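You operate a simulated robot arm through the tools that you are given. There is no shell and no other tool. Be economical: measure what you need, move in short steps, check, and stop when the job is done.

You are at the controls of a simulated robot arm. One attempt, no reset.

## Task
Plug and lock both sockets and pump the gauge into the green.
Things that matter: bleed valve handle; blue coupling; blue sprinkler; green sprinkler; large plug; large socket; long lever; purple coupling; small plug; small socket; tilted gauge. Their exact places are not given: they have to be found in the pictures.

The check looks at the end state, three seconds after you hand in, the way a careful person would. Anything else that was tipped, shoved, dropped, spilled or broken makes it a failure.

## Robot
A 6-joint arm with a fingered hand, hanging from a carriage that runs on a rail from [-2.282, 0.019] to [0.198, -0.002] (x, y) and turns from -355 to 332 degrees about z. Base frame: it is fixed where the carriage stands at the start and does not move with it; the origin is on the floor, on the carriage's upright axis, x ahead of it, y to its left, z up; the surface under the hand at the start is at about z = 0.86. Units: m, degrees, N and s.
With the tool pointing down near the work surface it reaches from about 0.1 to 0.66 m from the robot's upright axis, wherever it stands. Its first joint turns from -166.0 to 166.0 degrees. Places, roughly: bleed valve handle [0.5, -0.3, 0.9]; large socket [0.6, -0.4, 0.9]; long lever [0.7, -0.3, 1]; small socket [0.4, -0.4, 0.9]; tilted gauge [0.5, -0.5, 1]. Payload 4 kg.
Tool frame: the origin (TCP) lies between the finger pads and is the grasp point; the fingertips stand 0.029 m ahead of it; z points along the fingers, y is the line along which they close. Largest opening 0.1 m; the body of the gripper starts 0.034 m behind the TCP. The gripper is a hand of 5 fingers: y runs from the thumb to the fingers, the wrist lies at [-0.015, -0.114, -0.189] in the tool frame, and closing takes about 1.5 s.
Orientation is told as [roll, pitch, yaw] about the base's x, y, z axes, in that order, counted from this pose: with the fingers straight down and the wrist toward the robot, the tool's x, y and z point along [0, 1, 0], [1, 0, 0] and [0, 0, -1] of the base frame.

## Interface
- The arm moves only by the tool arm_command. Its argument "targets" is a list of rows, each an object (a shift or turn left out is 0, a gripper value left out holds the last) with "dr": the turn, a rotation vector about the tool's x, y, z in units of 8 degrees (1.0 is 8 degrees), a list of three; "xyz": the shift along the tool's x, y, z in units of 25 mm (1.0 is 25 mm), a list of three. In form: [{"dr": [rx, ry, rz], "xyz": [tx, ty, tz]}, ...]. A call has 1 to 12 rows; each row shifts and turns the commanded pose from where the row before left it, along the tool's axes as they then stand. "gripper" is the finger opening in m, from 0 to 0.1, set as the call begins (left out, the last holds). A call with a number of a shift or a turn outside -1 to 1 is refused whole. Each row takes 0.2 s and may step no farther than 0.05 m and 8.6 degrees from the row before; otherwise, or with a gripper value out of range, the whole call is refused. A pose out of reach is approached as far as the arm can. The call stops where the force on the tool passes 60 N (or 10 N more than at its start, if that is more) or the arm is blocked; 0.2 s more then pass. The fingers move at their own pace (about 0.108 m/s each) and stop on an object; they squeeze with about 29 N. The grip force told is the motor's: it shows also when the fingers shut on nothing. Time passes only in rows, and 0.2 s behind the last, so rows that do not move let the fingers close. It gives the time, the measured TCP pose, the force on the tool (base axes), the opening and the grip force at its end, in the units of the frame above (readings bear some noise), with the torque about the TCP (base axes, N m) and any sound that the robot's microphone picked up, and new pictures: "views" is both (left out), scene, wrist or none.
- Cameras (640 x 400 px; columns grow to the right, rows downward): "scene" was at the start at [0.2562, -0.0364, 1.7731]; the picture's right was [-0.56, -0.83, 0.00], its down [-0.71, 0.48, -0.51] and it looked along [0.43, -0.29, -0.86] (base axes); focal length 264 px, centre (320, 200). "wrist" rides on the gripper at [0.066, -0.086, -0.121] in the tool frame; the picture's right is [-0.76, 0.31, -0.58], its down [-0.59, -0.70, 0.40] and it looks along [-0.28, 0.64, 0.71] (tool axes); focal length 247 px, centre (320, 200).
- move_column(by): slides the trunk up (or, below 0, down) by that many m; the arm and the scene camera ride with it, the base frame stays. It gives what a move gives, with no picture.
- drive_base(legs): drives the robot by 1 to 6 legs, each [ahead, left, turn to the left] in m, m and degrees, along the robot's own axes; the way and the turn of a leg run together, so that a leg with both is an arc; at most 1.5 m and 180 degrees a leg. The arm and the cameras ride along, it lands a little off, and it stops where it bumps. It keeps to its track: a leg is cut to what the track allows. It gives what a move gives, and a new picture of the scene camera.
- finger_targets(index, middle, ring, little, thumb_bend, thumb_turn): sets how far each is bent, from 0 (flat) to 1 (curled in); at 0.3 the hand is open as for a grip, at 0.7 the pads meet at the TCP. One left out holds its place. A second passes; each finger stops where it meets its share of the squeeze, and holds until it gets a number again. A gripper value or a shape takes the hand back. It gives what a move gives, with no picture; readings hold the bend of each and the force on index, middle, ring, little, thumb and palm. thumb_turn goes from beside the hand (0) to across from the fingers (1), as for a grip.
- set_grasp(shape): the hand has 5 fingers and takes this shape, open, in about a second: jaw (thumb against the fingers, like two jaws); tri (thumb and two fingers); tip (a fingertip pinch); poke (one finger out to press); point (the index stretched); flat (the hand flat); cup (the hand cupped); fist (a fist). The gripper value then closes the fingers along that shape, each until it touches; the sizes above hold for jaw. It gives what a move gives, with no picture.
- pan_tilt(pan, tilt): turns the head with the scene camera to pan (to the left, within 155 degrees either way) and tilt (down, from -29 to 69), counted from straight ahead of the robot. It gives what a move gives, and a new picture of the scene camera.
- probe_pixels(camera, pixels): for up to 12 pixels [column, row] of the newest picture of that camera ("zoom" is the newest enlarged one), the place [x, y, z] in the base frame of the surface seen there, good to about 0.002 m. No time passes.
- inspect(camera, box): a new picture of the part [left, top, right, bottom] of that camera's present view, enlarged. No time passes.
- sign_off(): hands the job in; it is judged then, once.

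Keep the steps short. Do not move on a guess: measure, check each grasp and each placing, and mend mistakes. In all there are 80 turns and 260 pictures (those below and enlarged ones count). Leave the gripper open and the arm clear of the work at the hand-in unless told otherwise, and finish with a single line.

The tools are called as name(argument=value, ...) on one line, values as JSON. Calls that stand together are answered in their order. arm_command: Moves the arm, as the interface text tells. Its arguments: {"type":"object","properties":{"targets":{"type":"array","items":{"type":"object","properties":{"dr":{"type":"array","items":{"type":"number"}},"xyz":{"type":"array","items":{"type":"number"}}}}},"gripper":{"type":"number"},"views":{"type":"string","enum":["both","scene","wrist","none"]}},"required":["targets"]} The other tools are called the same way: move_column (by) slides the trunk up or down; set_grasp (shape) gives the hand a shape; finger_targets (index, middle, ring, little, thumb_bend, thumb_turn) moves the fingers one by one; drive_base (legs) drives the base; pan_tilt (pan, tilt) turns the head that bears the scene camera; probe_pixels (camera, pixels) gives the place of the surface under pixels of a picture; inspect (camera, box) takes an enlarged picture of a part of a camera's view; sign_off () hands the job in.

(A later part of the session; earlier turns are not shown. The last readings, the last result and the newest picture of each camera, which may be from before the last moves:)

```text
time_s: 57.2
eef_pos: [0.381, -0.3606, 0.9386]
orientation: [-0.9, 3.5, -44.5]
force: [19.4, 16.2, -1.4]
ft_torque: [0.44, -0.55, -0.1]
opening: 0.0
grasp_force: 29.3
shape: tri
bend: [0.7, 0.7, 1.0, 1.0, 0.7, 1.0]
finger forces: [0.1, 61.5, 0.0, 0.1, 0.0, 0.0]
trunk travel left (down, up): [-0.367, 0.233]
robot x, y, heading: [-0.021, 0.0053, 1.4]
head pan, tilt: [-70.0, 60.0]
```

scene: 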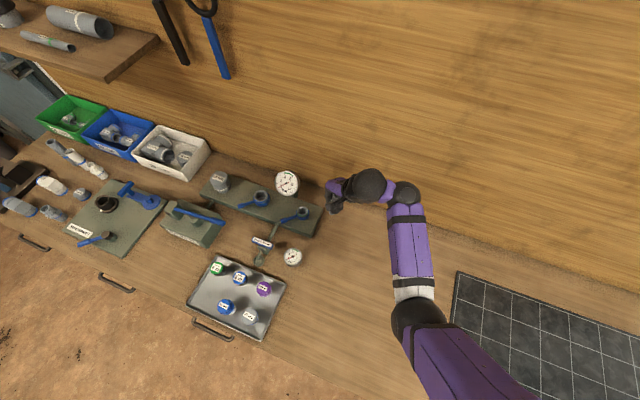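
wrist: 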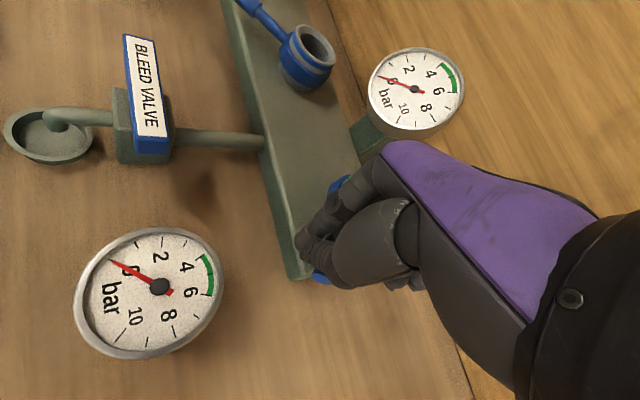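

A stop: 61 N on the middle finger. Back off slightly, rise and look.

arm_command(targets=[{"xyz": [0.4, 0.1, 0]}], views="none")

move_column(by=0.12)

inspect(camera="wrist", box=[200, 100, 400, 300])

inspect(camera="scene", box=[250, 160, 350, 260])

```text
time_s: 57.6
eef_pos: [0.3841, -0.3603, 0.9386]
orientation: [-1.1, 3.3, -45.1]
force: [0.5, 4.4, 5.3]
ft_torque: [0.1, 0.04, -0.04]
opening: 0.0
grasp_force: 29.1
shape: tri
bend: [0.7, 0.7, 1.0, 1.0, 0.7, 1.0]
finger forces: [0.0, 0.0, 0.0, 0.0, 0.1, 0.0]
trunk travel left (down, up): [-0.367, 0.233]
robot x, y, heading: [-0.0186, 0.0017, 1.3]
head pan, tilt: [-70.0, 60.0]
```

```text
time_s: 59.1
eef_pos: [0.384, -0.36, 1.0568]
orientation: [-1.1, 3.4, -44.8]
force: [0.0, 0.3, -0.5]
ft_torque: [0.03, -0.01, 0.04]
opening: 0.0
grasp_force: 28.8
shape: tri
bend: [0.7, 0.7, 1.0, 1.0, 0.7, 1.0]
finger forces: [0.0, 0.0, 0.1, 0.1, 0.0, 0.0]
trunk travel left (down, up): [-0.487, 0.113]
robot x, y, heading: [-0.0206, 0.0008, 1.1]
head pan, tilt: [-70.0, 60.0]
```

```text
2.00 times, centred on (300, 200) of wrist
```

zoom: 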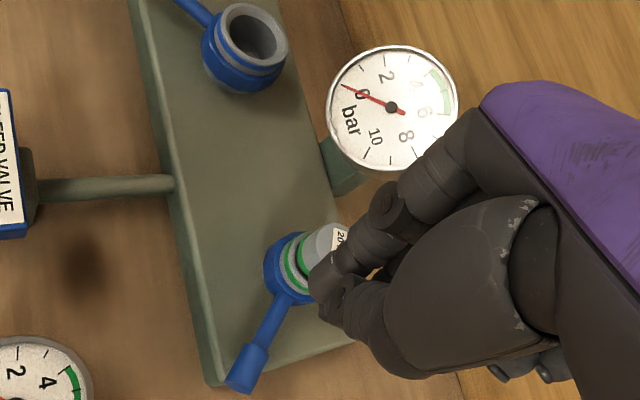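

```text
4.00 times, centred on (300, 210) of scene
```

zoom: 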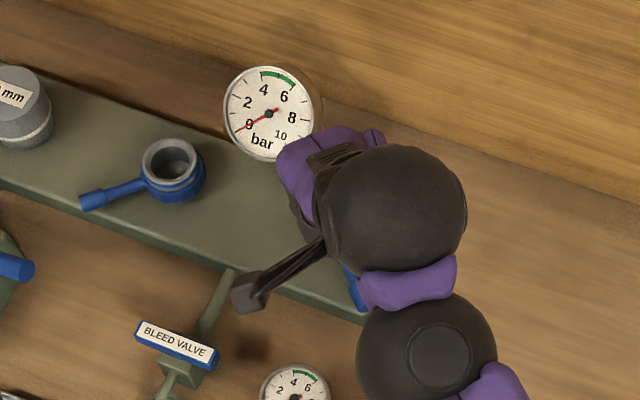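

inspect(camera="wrist", box=[200, 150, 400, 350])

probe_pixels(camera="zoom", pixels=[[243, 272], [250, 255], [270, 225], [285, 180], [320, 130]])

```text
2.00 times, centred on (300, 250) of wrist
```

zoom: 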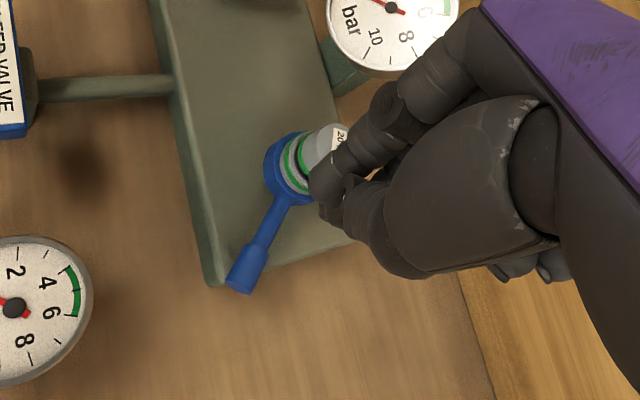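

```text
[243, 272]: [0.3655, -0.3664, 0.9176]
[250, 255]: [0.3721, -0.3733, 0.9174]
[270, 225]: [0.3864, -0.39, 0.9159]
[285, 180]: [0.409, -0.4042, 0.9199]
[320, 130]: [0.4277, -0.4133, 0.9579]
```

Lever now at ≈132° (turned from 48°), against its stop. Next the large plug. I'll raise, back the carriage to x≈-0.10, straighten the hand and go over the tray.

move_column(by=0.06)

drive_base(legs=[[-0.08, 0, 0]])

arm_command(targets=[{"dr": [-0.42, 0.14, 0], "xyz": [0.9, -0.4, 0]}, {"xyz": [0.98, -0.41, 0]}, {"xyz": [0.98, -0.41, 0]}, {"xyz": [0.98, -0.41, 0]}, {"xyz": [0.98, -0.41, 0]}, {"xyz": [0.98, -0.41, 0]}, {"xyz": [0.98, -0.41, 0]}, {"xyz": [0.98, -0.41, 0]}, {"xyz": [0.98, -0.41, 0]}, {"xyz": [0.98, -0.41, 0]}, {"xyz": [0.98, -0.41, 0]}, {"xyz": [0.9, -0.4, 0]}], gripper=0.085)

```text
time_s: 60.1
eef_pos: [0.3847, -0.3598, 1.1181]
orientation: [-1.1, 3.4, -44.8]
force: [-0.5, 0.2, -0.6]
ft_torque: [0.02, -0.03, 0.01]
opening: 0.0
grasp_force: 29.3
shape: tri
bend: [0.7, 0.7, 1.0, 1.0, 0.7, 1.0]
finger forces: [0.1, 0.1, 0.0, 0.0, 0.1, 0.0]
trunk travel left (down, up): [-0.547, 0.053]
robot x, y, heading: [-0.014, 0.0025, 1.4]
head pan, tilt: [-70.0, 60.0]
```

```text
time_s: 61.2
eef_pos: [0.3049, -0.3603, 1.1195]
orientation: [-1.1, 3.3, -44.9]
force: [-0.2, -0.6, -0.2]
ft_torque: [0.01, 0.02, 0.0]
opening: 0.0002
grasp_force: 29.2
shape: tri
bend: [0.7, 0.7, 1.0, 1.0, 0.7, 1.0]
finger forces: [0.0, 0.0, 0.1, 0.0, 0.1, 0.0]
trunk travel left (down, up): [-0.547, 0.053]
robot x, y, heading: [-0.0964, -0.0014, 1.6]
head pan, tilt: [-70.0, 60.0]
```

scene: 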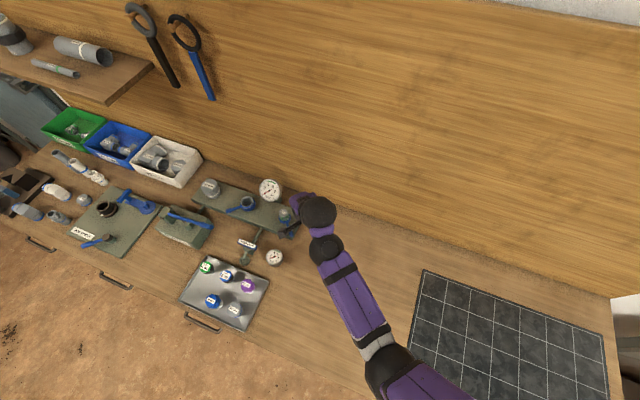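

```text
time_s: 63.8
eef_pos: [0.4237, -0.0681, 1.1205]
orientation: [0.0, 0.0, -44.8]
force: [0.0, 0.2, 0.0]
ft_torque: [0.02, -0.01, 0.01]
opening: 0.0848
grasp_force: 0.1
shape: tri
bend: [0.36, 0.32, 0.99, 0.99, 0.3, 0.98]
finger forces: [0.1, 0.1, 0.1, 0.0, 0.0, 0.0]
trunk travel left (down, up): [-0.547, 0.053]
robot x, y, heading: [-0.097, -0.0017, 1.3]
head pan, tilt: [-70.0, 60.0]
```

scene: 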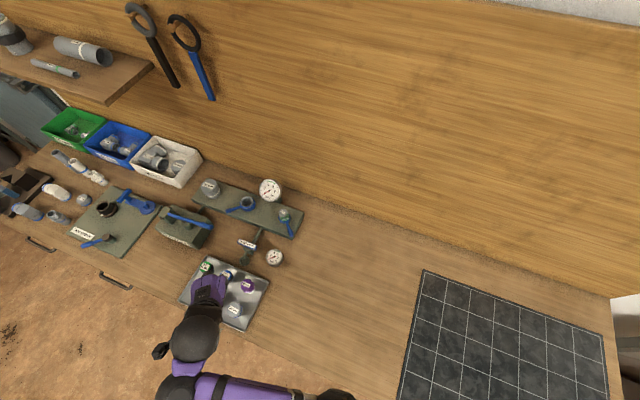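
wrist: 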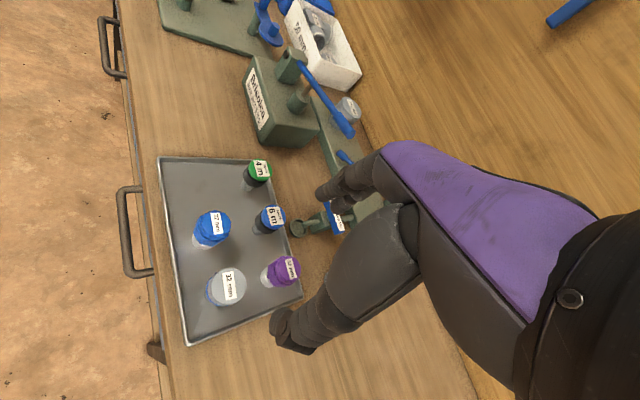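

Upright and reachable. Lower 0.1 and measure the large plug's head.

move_column(by=-0.1)

inspect(camera="wrist", box=[200, 200, 360, 330])

```text
time_s: 65.1
eef_pos: [0.4234, -0.0683, 1.0193]
orientation: [0.0, 0.0, -44.9]
force: [0.4, 0.2, 0.5]
ft_torque: [-0.02, 0.02, 0.0]
opening: 0.0847
grasp_force: 0.0
shape: tri
bend: [0.36, 0.32, 0.99, 0.99, 0.3, 0.98]
finger forces: [0.0, 0.1, 0.1, 0.1, 0.0, 0.1]
trunk travel left (down, up): [-0.447, 0.153]
robot x, y, heading: [-0.0993, 0.0022, 1.2]
head pan, tilt: [-70.0, 60.0]
```

```text
3.08 times, centred on (280, 265) of wrist
```

zoom: 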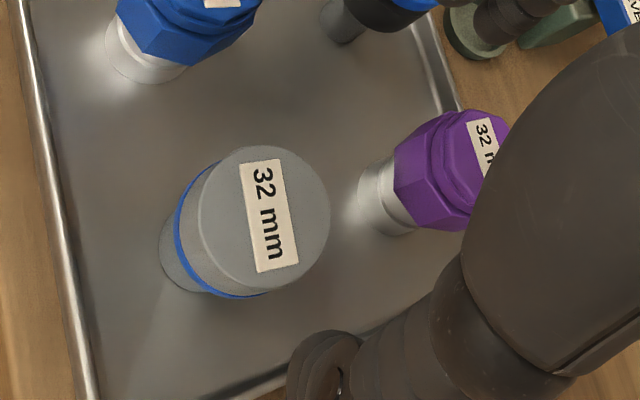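

probe_pixels(camera="zoom", pixels=[[265, 152], [204, 210], [325, 205], [262, 284], [265, 215], [185, 215], [175, 240], [180, 275], [165, 240], [220, 293], [130, 300]])

```text
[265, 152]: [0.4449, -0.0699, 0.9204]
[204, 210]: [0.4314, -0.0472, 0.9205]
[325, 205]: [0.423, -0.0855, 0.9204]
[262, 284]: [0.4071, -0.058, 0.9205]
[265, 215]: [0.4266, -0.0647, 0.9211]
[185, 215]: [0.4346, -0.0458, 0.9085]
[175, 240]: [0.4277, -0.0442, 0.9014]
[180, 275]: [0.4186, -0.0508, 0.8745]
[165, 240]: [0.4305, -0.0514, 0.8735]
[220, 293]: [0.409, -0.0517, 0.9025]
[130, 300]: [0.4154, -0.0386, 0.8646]
```

Large plug centre (0.4265,-0.065), head radius 0.02, bottom of head ≈0.90. Shift 4 mm, lower to TCP 0.917, close.

arm_command(targets=[{"xyz": [0.18, 0, 0]}, {}], views="none")

move_column(by=-0.102)

arm_command(targets=[{}, {}, {}, {}, {}, {}, {}, {}], gripper=0.02, views="none")

inspect(camera="wrist", box=[250, 190, 370, 310])

probe_pixels(camera="zoom", pixels=[[340, 100], [300, 140], [300, 200], [330, 240], [400, 110], [340, 170], [200, 200], [220, 230], [260, 180]])

```text
time_s: 65.7
eef_pos: [0.4258, -0.0649, 1.0188]
orientation: [0.0, 0.0, -44.9]
force: [-0.6, -0.4, -0.8]
ft_torque: [-0.01, -0.01, 0.01]
opening: 0.0848
grasp_force: 0.0
shape: tri
bend: [0.36, 0.32, 0.99, 0.99, 0.3, 0.98]
finger forces: [0.1, 0.0, 0.1, 0.0, 0.1, 0.0]
trunk travel left (down, up): [-0.447, 0.153]
robot x, y, heading: [-0.0987, -0.0005, 1.5]
head pan, tilt: [-70.0, 60.0]
```

```text
time_s: 67.0
eef_pos: [0.4265, -0.0648, 0.9181]
orientation: [0.0, 0.0, -44.9]
force: [0.7, -0.1, -0.1]
ft_torque: [-0.03, 0.01, -0.01]
opening: 0.0846
grasp_force: 0.1
shape: tri
bend: [0.36, 0.32, 0.99, 0.99, 0.3, 0.98]
finger forces: [0.0, 0.0, 0.1, 0.0, 0.1, 0.1]
trunk travel left (down, up): [-0.345, 0.255]
robot x, y, heading: [-0.0986, 0.0008, 1.4]
head pan, tilt: [-70.0, 60.0]
```

```text
time_s: 68.8
eef_pos: [0.4266, -0.0656, 0.9166]
orientation: [-0.1, 0.1, -44.9]
force: [-0.3, -0.1, -0.2]
ft_torque: [-0.06, -0.01, -0.01]
opening: 0.0351
grasp_force: 28.7
shape: tri
bend: [0.76, 0.51, 1.0, 1.0, 0.42, 1.0]
finger forces: [12.2, 11.8, 0.0, 0.1, 26.6, 0.0]
trunk travel left (down, up): [-0.345, 0.255]
robot x, y, heading: [-0.1003, 0.0004, 1.3]
head pan, tilt: [-70.0, 60.0]
```

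```text
3.33 times, centred on (310, 250) of wrist
```

zoom: 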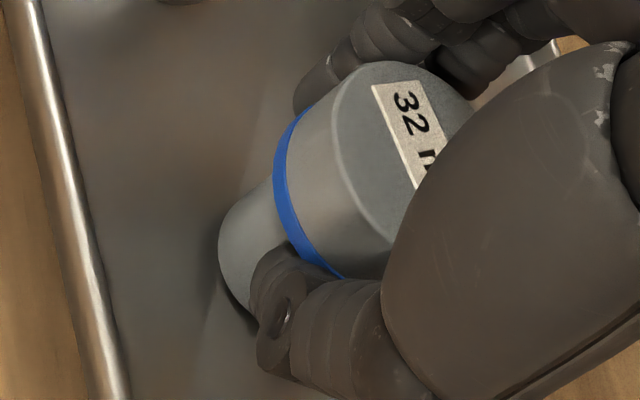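

```text
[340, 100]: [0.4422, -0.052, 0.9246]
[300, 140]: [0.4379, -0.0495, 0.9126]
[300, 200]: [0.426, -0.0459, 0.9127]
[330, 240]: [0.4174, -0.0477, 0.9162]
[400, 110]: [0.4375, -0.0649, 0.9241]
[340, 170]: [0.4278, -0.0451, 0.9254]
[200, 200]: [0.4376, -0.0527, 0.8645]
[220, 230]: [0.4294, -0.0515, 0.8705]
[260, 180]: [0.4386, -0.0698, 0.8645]
```

Gripped. Lift 0.22, and measure the tilt while held.

move_column(by=0.22)

inspect(camera="wrist", box=[250, 190, 370, 310])

probe_pixels(camera="zoom", pixels=[[400, 68], [345, 110], [340, 180], [370, 230], [455, 90], [375, 140], [230, 240], [245, 210], [228, 265], [265, 195], [250, 240], [310, 190]])

```text
time_s: 71.2
eef_pos: [0.4254, -0.0653, 1.1379]
orientation: [-0.1, 0.0, -44.9]
force: [-0.5, -1.0, -0.6]
ft_torque: [0.0, 0.01, 0.01]
opening: 0.0349
grasp_force: 29.3
shape: tri
bend: [0.76, 0.51, 1.0, 1.0, 0.42, 1.0]
finger forces: [12.2, 11.8, 0.0, 0.1, 26.5, 0.0]
trunk travel left (down, up): [-0.565, 0.035]
robot x, y, heading: [-0.0998, 0.0039, 1.3]
head pan, tilt: [-70.0, 60.0]
```

```text
3.33 times, centred on (310, 250) of wrist
```

zoom: 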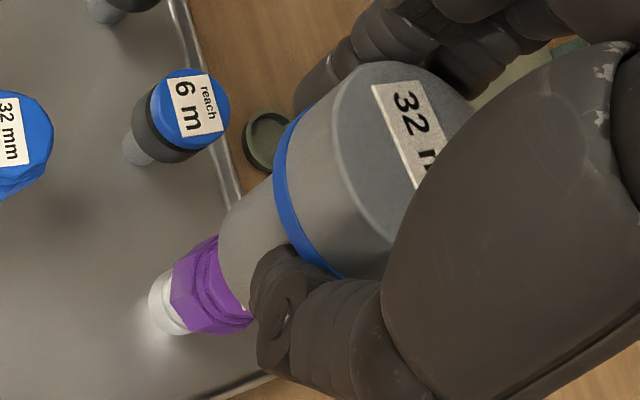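

```text
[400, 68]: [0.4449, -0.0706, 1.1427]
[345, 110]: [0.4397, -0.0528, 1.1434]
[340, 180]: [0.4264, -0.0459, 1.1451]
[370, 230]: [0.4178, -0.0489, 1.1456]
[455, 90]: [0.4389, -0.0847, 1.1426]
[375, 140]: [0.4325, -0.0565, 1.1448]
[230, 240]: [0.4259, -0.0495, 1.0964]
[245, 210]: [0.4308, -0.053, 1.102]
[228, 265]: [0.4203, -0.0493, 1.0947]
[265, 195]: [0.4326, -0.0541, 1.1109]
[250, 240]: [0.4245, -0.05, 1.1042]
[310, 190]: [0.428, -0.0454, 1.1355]
```

The plug leans ≈4.5° toward -y_tool. I'll correct that and drive the carriage ahead 0.2 m for the large socket.

arm_command(targets=[{"dr": [-0.28, 0.1, 0]}, {"dr": [-0.28, 0.1, 0]}, {}], views="none")

drive_base(legs=[[0.2, 0, 0]])

arm_command(targets=[{"xyz": [-0.95, 0.68, 0]}, {"xyz": [-0.95, 0.68, 0]}, {"xyz": [-0.95, 0.68, 0]}, {"xyz": [-0.95, 0.68, 0]}, {"xyz": [-0.95, 0.68, 0]}, {"xyz": [-0.95, 0.68, 0]}])

```text
time_s: 72.0
eef_pos: [0.4268, -0.0657, 1.1374]
orientation: [1.5, -4.5, -44.9]
force: [0.2, -0.1, -1.2]
ft_torque: [0.0, 0.01, 0.02]
opening: 0.0345
grasp_force: 29.3
shape: tri
bend: [0.76, 0.51, 1.0, 1.0, 0.42, 1.0]
finger forces: [12.2, 11.8, 0.1, 0.0, 26.4, 0.0]
trunk travel left (down, up): [-0.565, 0.035]
robot x, y, heading: [-0.0942, 0.0017, 1.3]
head pan, tilt: [-70.0, 60.0]
```

```text
time_s: 73.6
eef_pos: [0.6232, -0.065, 1.1372]
orientation: [1.6, -4.5, -44.7]
force: [0.9, -0.6, -1.2]
ft_torque: [0.01, 0.0, -0.03]
opening: 0.0349
grasp_force: 29.3
shape: tri
bend: [0.76, 0.51, 1.0, 1.0, 0.42, 1.0]
finger forces: [12.2, 11.9, 0.0, 0.1, 26.5, 0.1]
trunk travel left (down, up): [-0.565, 0.035]
robot x, y, heading: [0.0992, 0.0016, 1.8]
head pan, tilt: [-70.0, 60.0]
```

scene: 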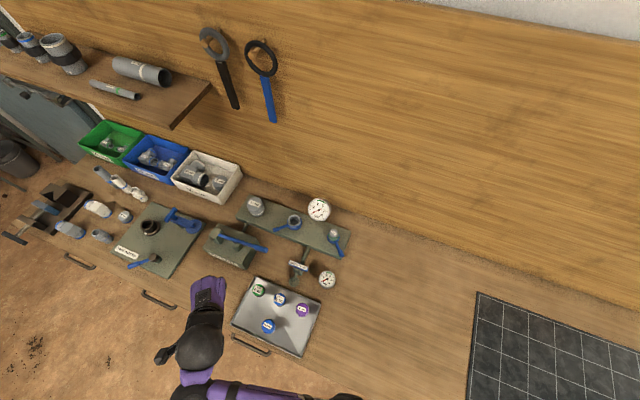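

```text
time_s: 75.0
eef_pos: [0.5953, -0.2371, 1.1435]
orientation: [1.5, -4.4, -44.7]
force: [-0.2, 1.0, -0.3]
ft_torque: [-0.01, 0.02, -0.01]
opening: 0.0346
grasp_force: 29.4
shape: tri
bend: [0.76, 0.51, 1.0, 1.0, 0.42, 1.0]
finger forces: [12.2, 11.9, 0.0, 0.0, 26.2, 0.0]
trunk travel left (down, up): [-0.565, 0.035]
robot x, y, heading: [0.1006, 0.0013, 1.7]
head pan, tilt: [-70.0, 60.0]
```

scene: 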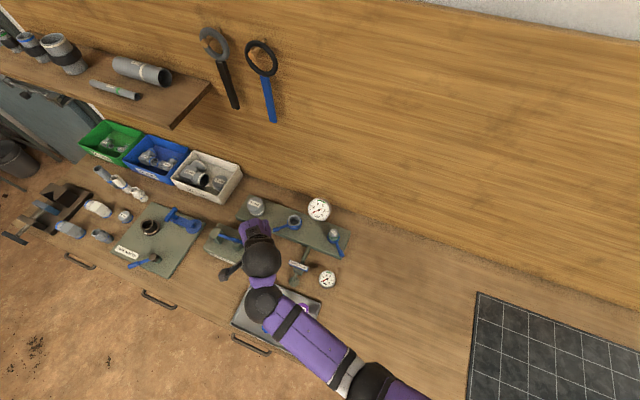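
wrist: 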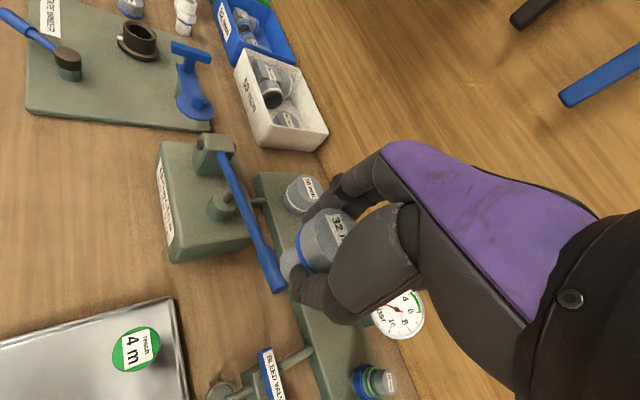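

arm_command(targets=[{"xyz": [-0.98, 0.77, 0]}, {"xyz": [-0.98, 0.77, 0]}, {"xyz": [-0.98, 0.77, 0]}, {"xyz": [-0.98, 0.77, 0]}, {"xyz": [-0.98, 0.77, 0]}, {"xyz": [-0.98, 0.77, 0]}, {}], views="wrist")

move_column(by=-0.09)

inspect(camera="wrist", box=[220, 180, 370, 310])

```text
time_s: 76.6
eef_pos: [0.5726, -0.4217, 1.146]
orientation: [1.6, -4.4, -44.8]
force: [0.4, 0.6, -0.4]
ft_torque: [0.01, 0.0, -0.02]
opening: 0.0345
grasp_force: 28.8
shape: tri
bend: [0.76, 0.51, 1.0, 1.0, 0.42, 1.0]
finger forces: [12.2, 11.8, 0.0, 0.1, 26.0, 0.1]
trunk travel left (down, up): [-0.565, 0.035]
robot x, y, heading: [0.0993, -0.0014, 1.7]
head pan, tilt: [-70.0, 60.0]
```

wrist: 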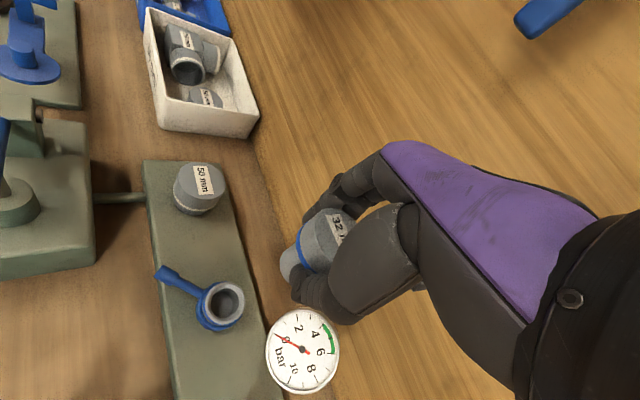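

```text
time_s: 77.8
eef_pos: [0.5738, -0.4221, 1.0553]
orientation: [1.7, -4.4, -44.6]
force: [-0.6, 0.0, -0.1]
ft_torque: [0.01, -0.01, -0.01]
opening: 0.0346
grasp_force: 28.9
shape: tri
bend: [0.76, 0.51, 1.0, 1.0, 0.42, 1.0]
finger forces: [12.1, 11.8, 0.1, 0.0, 26.0, 0.0]
trunk travel left (down, up): [-0.475, 0.125]
robot x, y, heading: [0.0956, -0.0002, 1.7]
head pan, tilt: [-70.0, 60.0]
```

```text
3.08 times, centred on (295, 245) of wrist
```

zoom: 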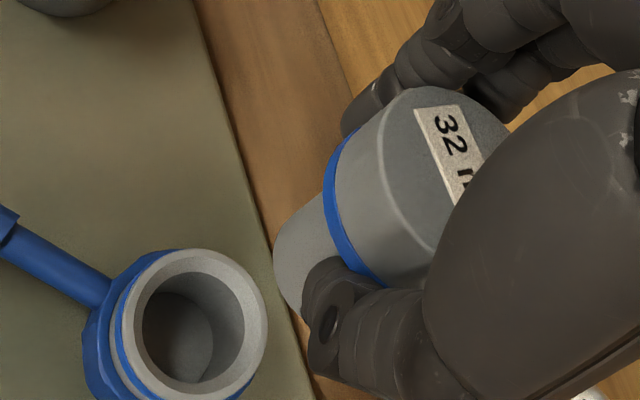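

The gauge lies toward -x_tool, where the folded ring/little fingers are. I'll check how low those reach, and probe the plug and socket.

probe_pixels(camera="zoom", pixels=[[440, 92], [385, 130], [380, 190], [420, 250], [500, 115], [285, 250], [300, 215], [282, 280], [310, 205], [310, 250], [430, 170], [350, 190]])

probe_pixels(camera="zoom", pixels=[[195, 252], [120, 325], [180, 397], [263, 315], [245, 270], [240, 375], [580, 397], [590, 393], [150, 335], [242, 330]])

inspect(camera="wrist", box=[240, 240, 440, 400])

inspect(camera="scene", box=[240, 170, 360, 290])

```text
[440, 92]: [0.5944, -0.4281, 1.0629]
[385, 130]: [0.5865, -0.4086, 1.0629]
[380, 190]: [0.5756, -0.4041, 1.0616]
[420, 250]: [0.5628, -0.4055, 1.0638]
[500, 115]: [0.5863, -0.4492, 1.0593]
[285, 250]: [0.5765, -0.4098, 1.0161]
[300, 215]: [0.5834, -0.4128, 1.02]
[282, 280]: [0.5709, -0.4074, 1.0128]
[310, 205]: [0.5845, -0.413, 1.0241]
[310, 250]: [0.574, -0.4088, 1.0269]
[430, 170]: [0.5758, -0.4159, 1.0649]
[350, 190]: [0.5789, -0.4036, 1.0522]
```

```text
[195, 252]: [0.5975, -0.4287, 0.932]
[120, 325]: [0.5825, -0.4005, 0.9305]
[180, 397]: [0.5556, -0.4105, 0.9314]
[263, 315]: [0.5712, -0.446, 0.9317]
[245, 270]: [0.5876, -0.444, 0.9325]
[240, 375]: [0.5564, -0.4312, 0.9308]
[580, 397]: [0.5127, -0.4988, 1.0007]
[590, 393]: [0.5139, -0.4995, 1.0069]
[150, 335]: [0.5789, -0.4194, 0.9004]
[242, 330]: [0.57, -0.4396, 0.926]
```

```text
2.50 times, centred on (340, 320) of wrist
```

zoom: 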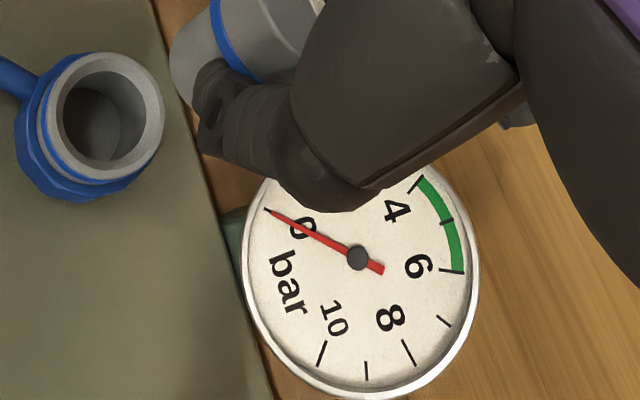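

```text
3.33 times, centred on (300, 230) of scene
```

zoom: 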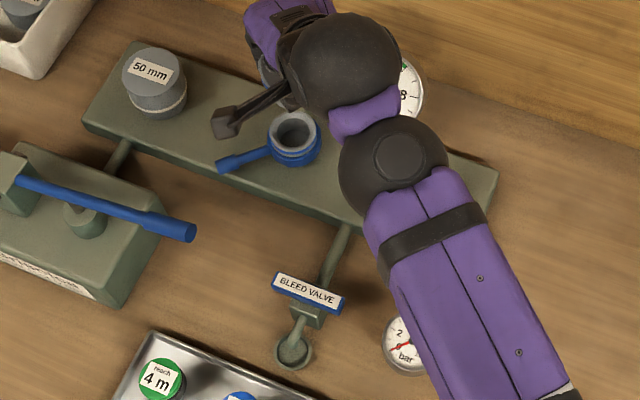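

probe_pixels(camera="wrist", pixels=[[344, 320], [330, 315], [312, 304], [360, 310], [385, 292], [405, 283], [417, 287], [420, 270]])

```text
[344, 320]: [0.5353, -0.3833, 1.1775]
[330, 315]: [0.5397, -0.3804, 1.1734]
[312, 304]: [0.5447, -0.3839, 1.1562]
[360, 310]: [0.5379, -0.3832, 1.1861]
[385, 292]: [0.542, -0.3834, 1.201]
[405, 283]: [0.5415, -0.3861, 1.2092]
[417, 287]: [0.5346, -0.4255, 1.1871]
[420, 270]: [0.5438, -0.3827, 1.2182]
```

Plug is vertical and already over the socket (plug (0.5745,-0.4245), socket (0.575,-0.424)). To keep the folded fingers off the gauge I'll yaw the hand 32° more about the vertical, then re-measure.

arm_command(targets=[{"dr": [-0.028, -0.078, 1]}, {"dr": [-0.028, -0.078, 1]}, {"dr": [-0.028, -0.078, 1]}, {"dr": [-0.028, -0.078, 1]}, {}], views="wrist")

inspect(camera="wrist", box=[220, 180, 370, 310])

```text
time_s: 79.0
eef_pos: [0.5744, -0.4213, 1.0558]
orientation: [1.7, -4.4, -76.9]
force: [-0.1, -1.3, -0.1]
ft_torque: [0.03, 0.02, -0.06]
opening: 0.0345
grasp_force: 28.5
shape: tri
bend: [0.76, 0.51, 1.0, 1.0, 0.42, 1.0]
finger forces: [12.1, 11.9, 0.1, 0.1, 25.4, 0.0]
trunk travel left (down, up): [-0.475, 0.125]
robot x, y, heading: [0.0989, -0.0016, 1.4]
head pan, tilt: [-70.0, 60.0]
```

wrist: 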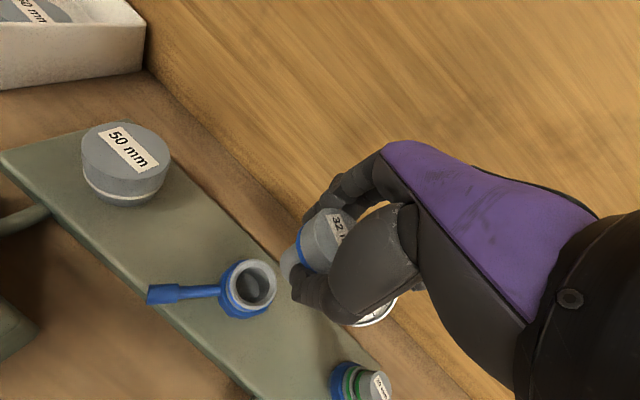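

```text
3.08 times, centred on (295, 245) of wrist
```

zoom: 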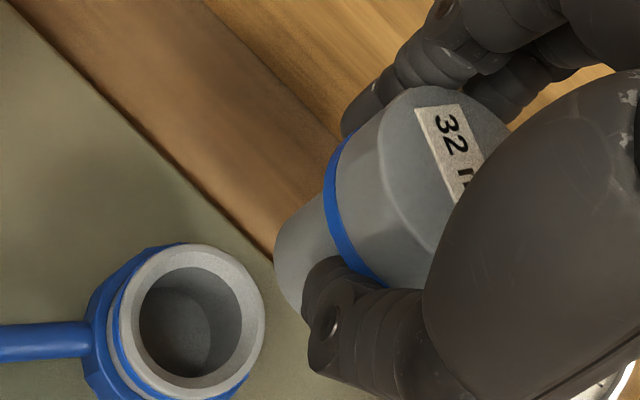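

Lower 0.062 so the plug tip is ≈1 cm above the rim, then measure again.

move_column(by=-0.062)

inspect(camera="wrist", box=[240, 185, 360, 305])

probe_pixels(camera="zoom", pixels=[[428, 50], [380, 90], [362, 140], [400, 205], [240, 215], [255, 180], [238, 245], [280, 160], [270, 200], [420, 120], [330, 150], [236, 230]])

probe_pixels(camera="zoom", pixels=[[230, 135], [160, 160], [128, 220], [150, 290], [200, 325], [250, 310], [262, 140]])

```text
time_s: 80.0
eef_pos: [0.5738, -0.4216, 0.9933]
orientation: [1.6, -4.4, -76.9]
force: [0.6, -0.2, -0.5]
ft_torque: [0.0, 0.01, 0.03]
opening: 0.0342
grasp_force: 29.6
shape: tri
bend: [0.76, 0.51, 1.0, 1.0, 0.42, 1.0]
finger forces: [12.2, 11.8, 0.0, 0.0, 25.5, 0.0]
trunk travel left (down, up): [-0.413, 0.187]
robot x, y, heading: [0.1005, 0.0034, 1.4]
head pan, tilt: [-70.0, 60.0]
```

```text
3.33 times, centred on (300, 245) of wrist
```

zoom: 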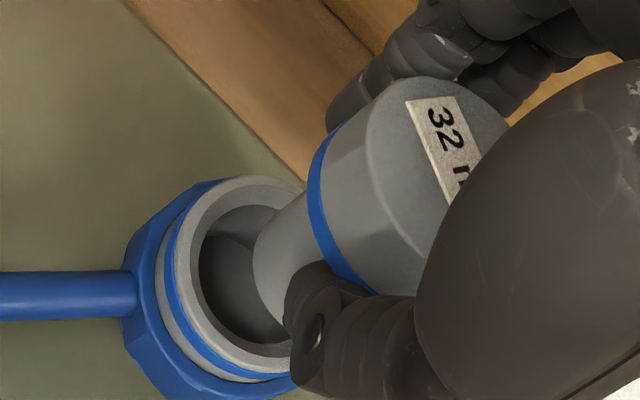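

```text
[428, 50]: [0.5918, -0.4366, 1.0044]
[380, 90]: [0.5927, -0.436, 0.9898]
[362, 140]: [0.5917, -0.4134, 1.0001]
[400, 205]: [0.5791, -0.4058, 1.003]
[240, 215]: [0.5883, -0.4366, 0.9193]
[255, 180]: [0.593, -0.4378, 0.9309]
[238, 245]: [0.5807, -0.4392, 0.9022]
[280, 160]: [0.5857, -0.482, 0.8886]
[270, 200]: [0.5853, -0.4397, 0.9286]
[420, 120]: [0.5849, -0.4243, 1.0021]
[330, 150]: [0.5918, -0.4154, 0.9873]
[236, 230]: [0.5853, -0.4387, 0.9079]
```

```text
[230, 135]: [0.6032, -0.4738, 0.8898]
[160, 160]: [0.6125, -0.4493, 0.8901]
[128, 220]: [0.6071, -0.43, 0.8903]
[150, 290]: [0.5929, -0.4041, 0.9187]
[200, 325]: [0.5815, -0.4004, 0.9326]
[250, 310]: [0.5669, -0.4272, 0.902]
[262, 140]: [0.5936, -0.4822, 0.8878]
```

probe_pixels(camera="zoom", pixels=[[258, 245], [268, 222], [262, 275], [285, 207], [285, 240], [275, 300], [300, 205], [395, 95], [372, 130], [380, 190], [415, 245], [470, 90]])

probe_pixels(camera="zoom", pixels=[[245, 180], [205, 196], [183, 230], [180, 280], [205, 330], [250, 364], [285, 183], [280, 372]])

```text
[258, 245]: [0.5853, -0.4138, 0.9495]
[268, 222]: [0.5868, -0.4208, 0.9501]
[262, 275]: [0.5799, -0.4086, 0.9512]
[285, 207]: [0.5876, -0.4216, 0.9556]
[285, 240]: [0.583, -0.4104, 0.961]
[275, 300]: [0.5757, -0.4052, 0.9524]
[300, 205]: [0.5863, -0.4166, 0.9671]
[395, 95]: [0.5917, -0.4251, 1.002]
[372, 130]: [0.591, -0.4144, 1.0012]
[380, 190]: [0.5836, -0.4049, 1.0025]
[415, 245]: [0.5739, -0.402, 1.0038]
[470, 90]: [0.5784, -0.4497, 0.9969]
```

```text
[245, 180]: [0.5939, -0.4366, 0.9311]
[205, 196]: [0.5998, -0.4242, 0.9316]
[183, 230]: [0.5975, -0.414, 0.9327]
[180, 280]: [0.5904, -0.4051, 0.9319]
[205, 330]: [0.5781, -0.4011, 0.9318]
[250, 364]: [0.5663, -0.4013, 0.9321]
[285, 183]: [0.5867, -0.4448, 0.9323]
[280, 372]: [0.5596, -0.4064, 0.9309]
```

Shaft tip centre (0.572,-0.4205), rim centre (0.5755,-0.4237). Apply ~3 mm shift and 1.6° correction, then lower into the bore.

arm_command(targets=[{"dr": [-0.2, 0, 0], "xyz": [0.095, 0.085, 0]}, {}], views="none")

move_column(by=-0.02)

inspect(camera="wrist", box=[240, 185, 360, 305])

```text
time_s: 80.6
eef_pos: [0.5766, -0.4237, 0.9955]
orientation: [1.6, -6.1, -76.9]
force: [0.2, 0.4, -1.0]
ft_torque: [-0.01, -0.02, 0.01]
opening: 0.0342
grasp_force: 28.7
shape: tri
bend: [0.76, 0.51, 1.0, 1.0, 0.42, 1.0]
finger forces: [12.0, 11.8, 0.1, 0.0, 25.4, 0.1]
trunk travel left (down, up): [-0.413, 0.187]
robot x, y, heading: [0.0961, -0.0039, 1.9]
head pan, tilt: [-70.0, 60.0]
```

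```text
time_s: 81.3
eef_pos: [0.5769, -0.423, 0.9743]
orientation: [1.7, -6.0, -76.9]
force: [1.5, 1.4, 0.8]
ft_torque: [0.02, -0.04, -0.02]
opening: 0.0345
grasp_force: 28.5
shape: tri
bend: [0.76, 0.51, 1.0, 1.0, 0.42, 1.0]
finger forces: [12.2, 12.3, 0.0, 0.0, 26.6, 0.1]
trunk travel left (down, up): [-0.393, 0.207]
robot x, y, heading: [0.0989, -0.0027, 1.5]
head pan, tilt: [-70.0, 60.0]
```

```text
3.33 times, centred on (300, 245) of wrist
```

zoom: 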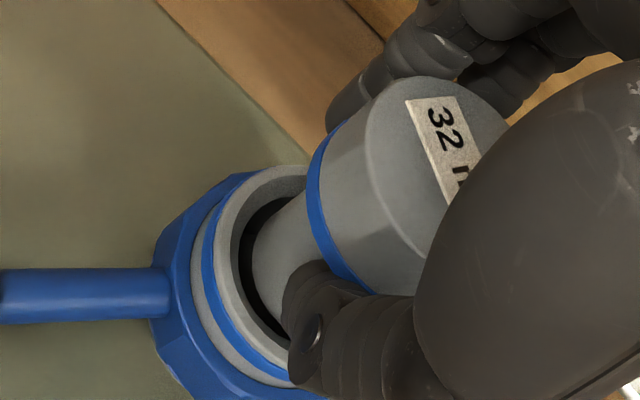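

It entered the bore. Lower a further 0.008.

move_column(by=-0.008)

```text
time_s: 81.9
eef_pos: [0.5806, -0.4221, 0.9688]
orientation: [1.9, -6.0, -76.7]
force: [1.9, 1.7, 2.5]
ft_torque: [0.11, 0.1, -0.03]
opening: 0.0347
grasp_force: 28.9
shape: tri
bend: [0.76, 0.53, 1.0, 1.0, 0.42, 1.0]
finger forces: [13.9, 13.0, 0.0, 0.0, 26.3, 0.0]
trunk travel left (down, up): [-0.385, 0.215]
robot x, y, heading: [0.0982, 0.0014, 1.7]
head pan, tilt: [-70.0, 60.0]
```

Forces still low, plug ~16 mm in. Release, rise and look.

arm_command(targets=[{}, {}, {}, {}, {}], gripper=0.085, views="none")

move_column(by=0.09)

inspect(camera="wrist", box=[200, 190, 360, 350])

```text
time_s: 83.1
eef_pos: [0.576, -0.4239, 0.9677]
orientation: [1.6, -6.0, -76.9]
force: [-0.3, -0.8, -0.5]
ft_torque: [0.02, 0.01, -0.01]
opening: 0.0848
grasp_force: 0.0
shape: tri
bend: [0.36, 0.32, 0.99, 1.0, 0.31, 0.98]
finger forces: [0.0, 0.0, 0.0, 0.0, 0.1, 0.1]
trunk travel left (down, up): [-0.385, 0.215]
robot x, y, heading: [0.0971, -0.0021, 1.5]
head pan, tilt: [-70.0, 60.0]
```

```text
time_s: 84.3
eef_pos: [0.576, -0.4233, 1.0566]
orientation: [1.6, -6.0, -76.9]
force: [-0.5, 0.4, 0.1]
ft_torque: [0.02, -0.01, -0.02]
opening: 0.0848
grasp_force: 0.0
shape: tri
bend: [0.36, 0.32, 0.99, 1.0, 0.31, 0.98]
finger forces: [0.0, 0.0, 0.0, 0.1, 0.0, 0.1]
trunk travel left (down, up): [-0.475, 0.125]
robot x, y, heading: [0.101, -0.0001, 1.5]
head pan, tilt: [-70.0, 60.0]
```

```text
2.50 times, centred on (280, 270) of wrist
```

zoom: 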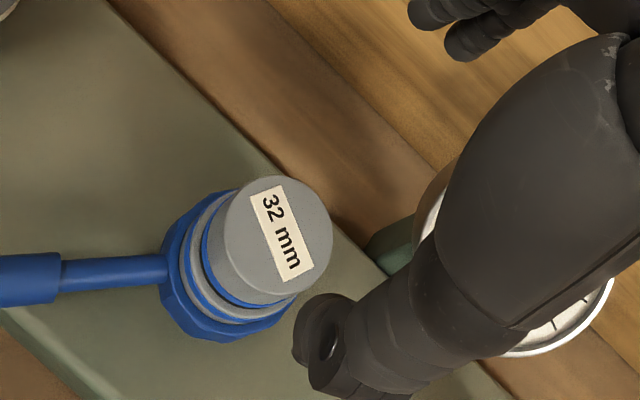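

The plug is in. Probe its top and the lever, close the fingers to press.

probe_pixels(camera="zoom", pixels=[[280, 182], [226, 235], [330, 235], [265, 292], [20, 280], [110, 270], [240, 260], [200, 250]])

arm_command(targets=[{"dr": [0.4, -0.1, 0]}, {"dr": [0.4, -0.1, 0]}, {}, {}, {}, {}], gripper=0.0, views="none")

```text
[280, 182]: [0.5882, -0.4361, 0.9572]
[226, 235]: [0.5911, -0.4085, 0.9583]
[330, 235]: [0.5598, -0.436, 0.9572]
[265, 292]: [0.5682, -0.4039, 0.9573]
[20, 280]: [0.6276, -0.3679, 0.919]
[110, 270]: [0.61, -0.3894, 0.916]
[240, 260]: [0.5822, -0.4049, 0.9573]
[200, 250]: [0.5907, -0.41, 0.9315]
```

```text
time_s: 85.7
eef_pos: [0.5762, -0.4234, 1.0558]
orientation: [0.0, 0.4, -76.8]
force: [0.6, -0.8, -0.3]
ft_torque: [-0.02, 0.01, 0.03]
opening: 0.0
grasp_force: 28.9
shape: tri
bend: [0.7, 0.7, 1.0, 1.0, 0.7, 1.0]
finger forces: [0.0, 0.1, 0.0, 0.0, 0.0, 0.1]
trunk travel left (down, up): [-0.475, 0.125]
robot x, y, heading: [0.0998, -0.0029, 1.8]
head pan, tilt: [-70.0, 60.0]
```

Large plug top is also 0.957 — seated like the small one. Now its lever (end (0.628,-0.368), 47°). Yaw back to -45° and move to the lever's (+x,-y) side.

arm_command(targets=[{"dr": [0, 0, -1]}, {"dr": [0, 0, -1]}, {"dr": [0, 0, -1]}, {"dr": [0, 0, -1]}, {"xyz": [0.83, 0.44, 0]}, {"xyz": [0.83, 0.44, 0]}, {"xyz": [0.83, 0.44, 0]}, {}], views="both")

inspect(camera="wrist", box=[200, 170, 400, 330])

```text
time_s: 87.5
eef_pos: [0.6415, -0.4016, 1.0568]
orientation: [0.1, 0.3, -44.7]
force: [1.0, -0.4, 0.5]
ft_torque: [-0.03, -0.02, -0.02]
opening: 0.0
grasp_force: 28.8
shape: tri
bend: [0.7, 0.7, 1.0, 1.0, 0.7, 1.0]
finger forces: [0.1, 0.0, 0.1, 0.0, 0.0, 0.0]
trunk travel left (down, up): [-0.475, 0.125]
robot x, y, heading: [0.1013, -0.001, 1.5]
head pan, tilt: [-70.0, 60.0]
```

scene: 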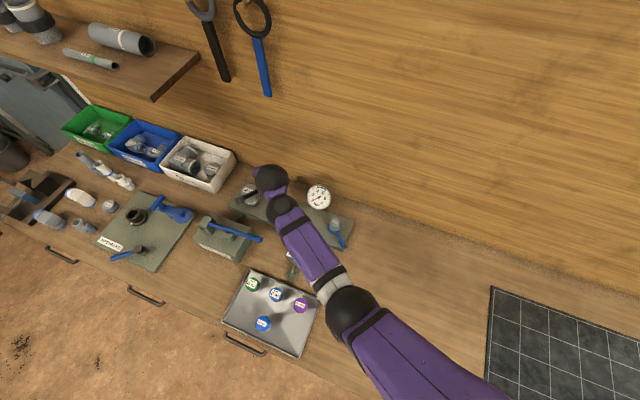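
wrist: 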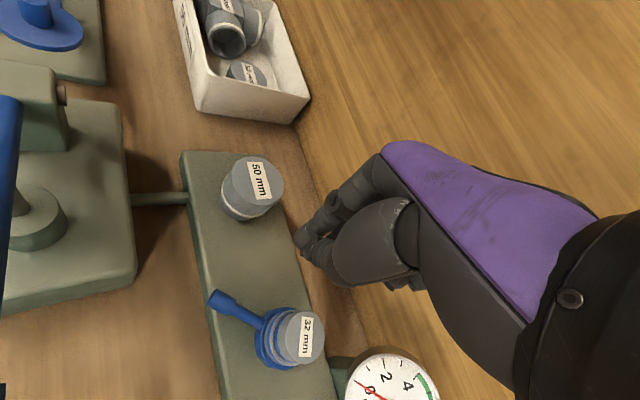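

```text
2.50 times, centred on (300, 250) of wrist
```

zoom: 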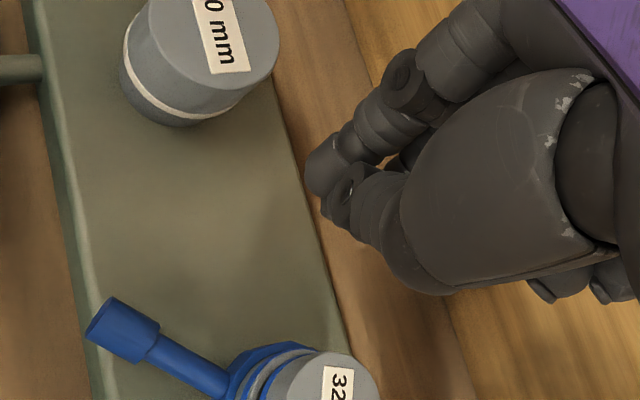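

Shift 1 cm along +x_tool to mirror the first lever's path, lower to z≈0.932 and push.

arm_command(targets=[{"xyz": [0.35, 0.05, 0]}], views="none")

move_column(by=-0.124)

arm_command(targets=[{"xyz": [0, -0.4, 0]}, {"xyz": [0, -0.4, 0]}, {"xyz": [0, -0.4, 0]}, {"xyz": [0, -0.4, 0]}, {"xyz": [0, -0.4, 0]}])

```text
time_s: 87.9
eef_pos: [0.6501, -0.3984, 1.0558]
orientation: [0.2, 0.3, -44.8]
force: [-0.2, -0.3, 1.3]
ft_torque: [0.03, -0.06, 0.03]
opening: 0.0
grasp_force: 29.2
shape: tri
bend: [0.7, 0.7, 1.0, 1.0, 0.7, 1.0]
finger forces: [0.0, 0.1, 0.0, 0.0, 0.1, 0.1]
trunk travel left (down, up): [-0.475, 0.125]
robot x, y, heading: [0.0991, -0.0009, 1.6]
head pan, tilt: [-70.0, 60.0]
```

```text
time_s: 89.5
eef_pos: [0.651, -0.3976, 0.933]
orientation: [0.2, 0.4, -44.9]
force: [-0.1, 0.2, -0.9]
ft_torque: [0.01, 0.02, 0.01]
opening: 0.0
grasp_force: 28.9
shape: tri
bend: [0.7, 0.7, 1.0, 1.0, 0.7, 1.0]
finger forces: [0.1, 0.0, 0.0, 0.1, 0.0, 0.1]
trunk travel left (down, up): [-0.351, 0.249]
robot x, y, heading: [0.0954, 0.0021, 1.5]
head pan, tilt: [-70.0, 60.0]
```

```text
time_s: 90.7
eef_pos: [0.615, -0.3619, 0.9311]
orientation: [0.2, 0.3, -44.7]
force: [1.2, -1.1, -0.2]
ft_torque: [0.01, -0.02, 0.0]
opening: 0.0
grasp_force: 28.8
shape: tri
bend: [0.7, 0.7, 1.0, 1.0, 0.7, 1.0]
finger forces: [0.0, 0.0, 0.2, 0.1, 0.0, 0.1]
trunk travel left (down, up): [-0.351, 0.249]
robot x, y, heading: [0.0984, 0.0024, 1.3]
head pan, tilt: [-70.0, 60.0]
```

scene: 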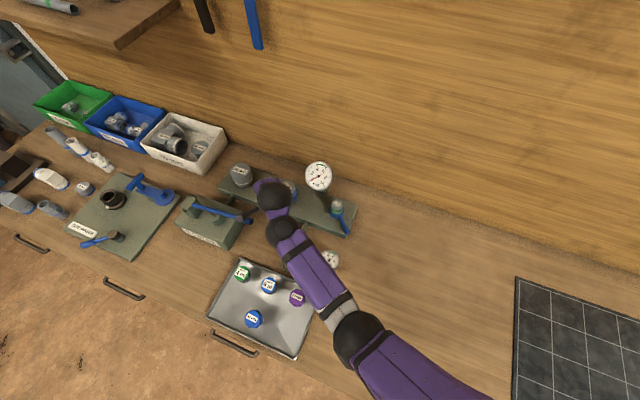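
wrist: 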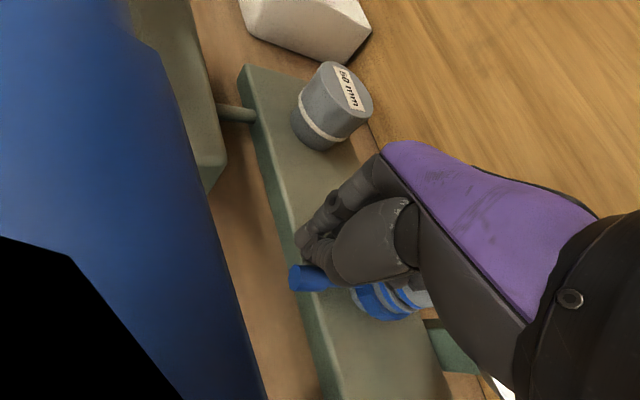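

Lever is turning freely; the wrist camera passes just over the pump lever without contact. Continue along the arc.

arm_command(targets=[{"xyz": [-0.22, -0.39, -0.05]}, {"xyz": [-0.23, -0.39, 0]}, {"xyz": [-0.31, -0.37, 0]}, {"xyz": [-0.31, -0.37, 0]}, {"xyz": [-0.43, -0.25, 0]}])

```text
time_s: 91.8
eef_pos: [0.5564, -0.3578, 0.9323]
orientation: [0.3, 0.4, -44.7]
force: [0.5, 0.3, -0.7]
ft_torque: [-0.02, -0.01, 0.0]
opening: 0.0002
grasp_force: 29.1
shape: tri
bend: [0.7, 0.7, 1.0, 1.0, 0.7, 1.0]
finger forces: [0.0, 0.0, 0.0, 0.0, 0.1, 0.0]
trunk travel left (down, up): [-0.351, 0.249]
robot x, y, heading: [0.0956, 0.0035, 1.6]
head pan, tilt: [-70.0, 60.0]
```

scene: 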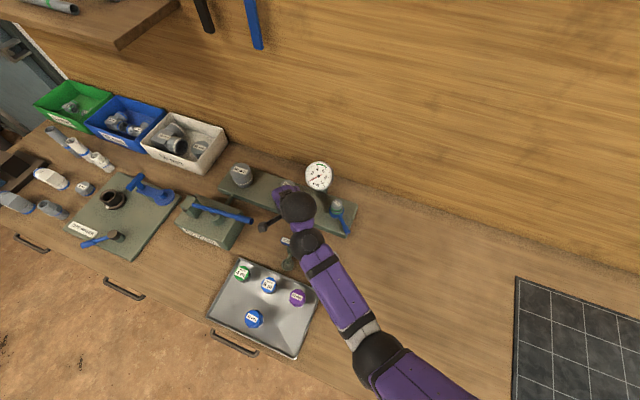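
wrist: 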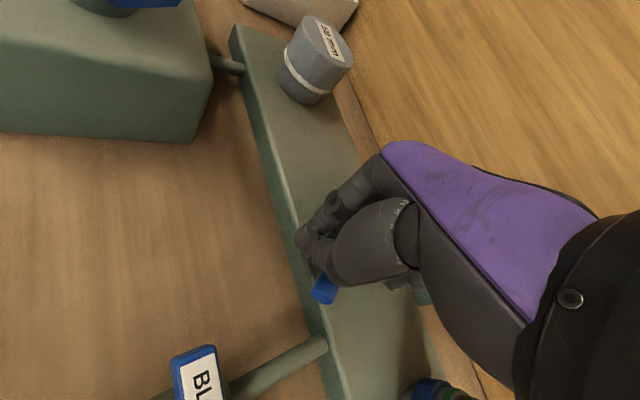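

arm_command(targets=[{"xyz": [-0.35, -0.2, 0]}, {"xyz": [-0.35, -0.15, 0]}, {"xyz": [-0.3, -0.1, 0]}], views="none")

```text
time_s: 92.7
eef_pos: [0.5387, -0.362, 0.9344]
orientation: [0.5, 0.2, -44.5]
force: [27.4, 20.0, 0.1]
ft_torque: [0.44, -0.56, 0.11]
opening: 0.0004
grasp_force: 28.8
shape: tri
bend: [0.7, 0.7, 1.0, 1.0, 0.7, 1.0]
finger forces: [0.1, 53.4, 0.0, 0.0, 0.0, 0.0]
trunk travel left (down, up): [-0.351, 0.249]
robot x, y, heading: [0.1007, -0.0018, 1.6]
head pan, tilt: [-70.0, 60.0]
```

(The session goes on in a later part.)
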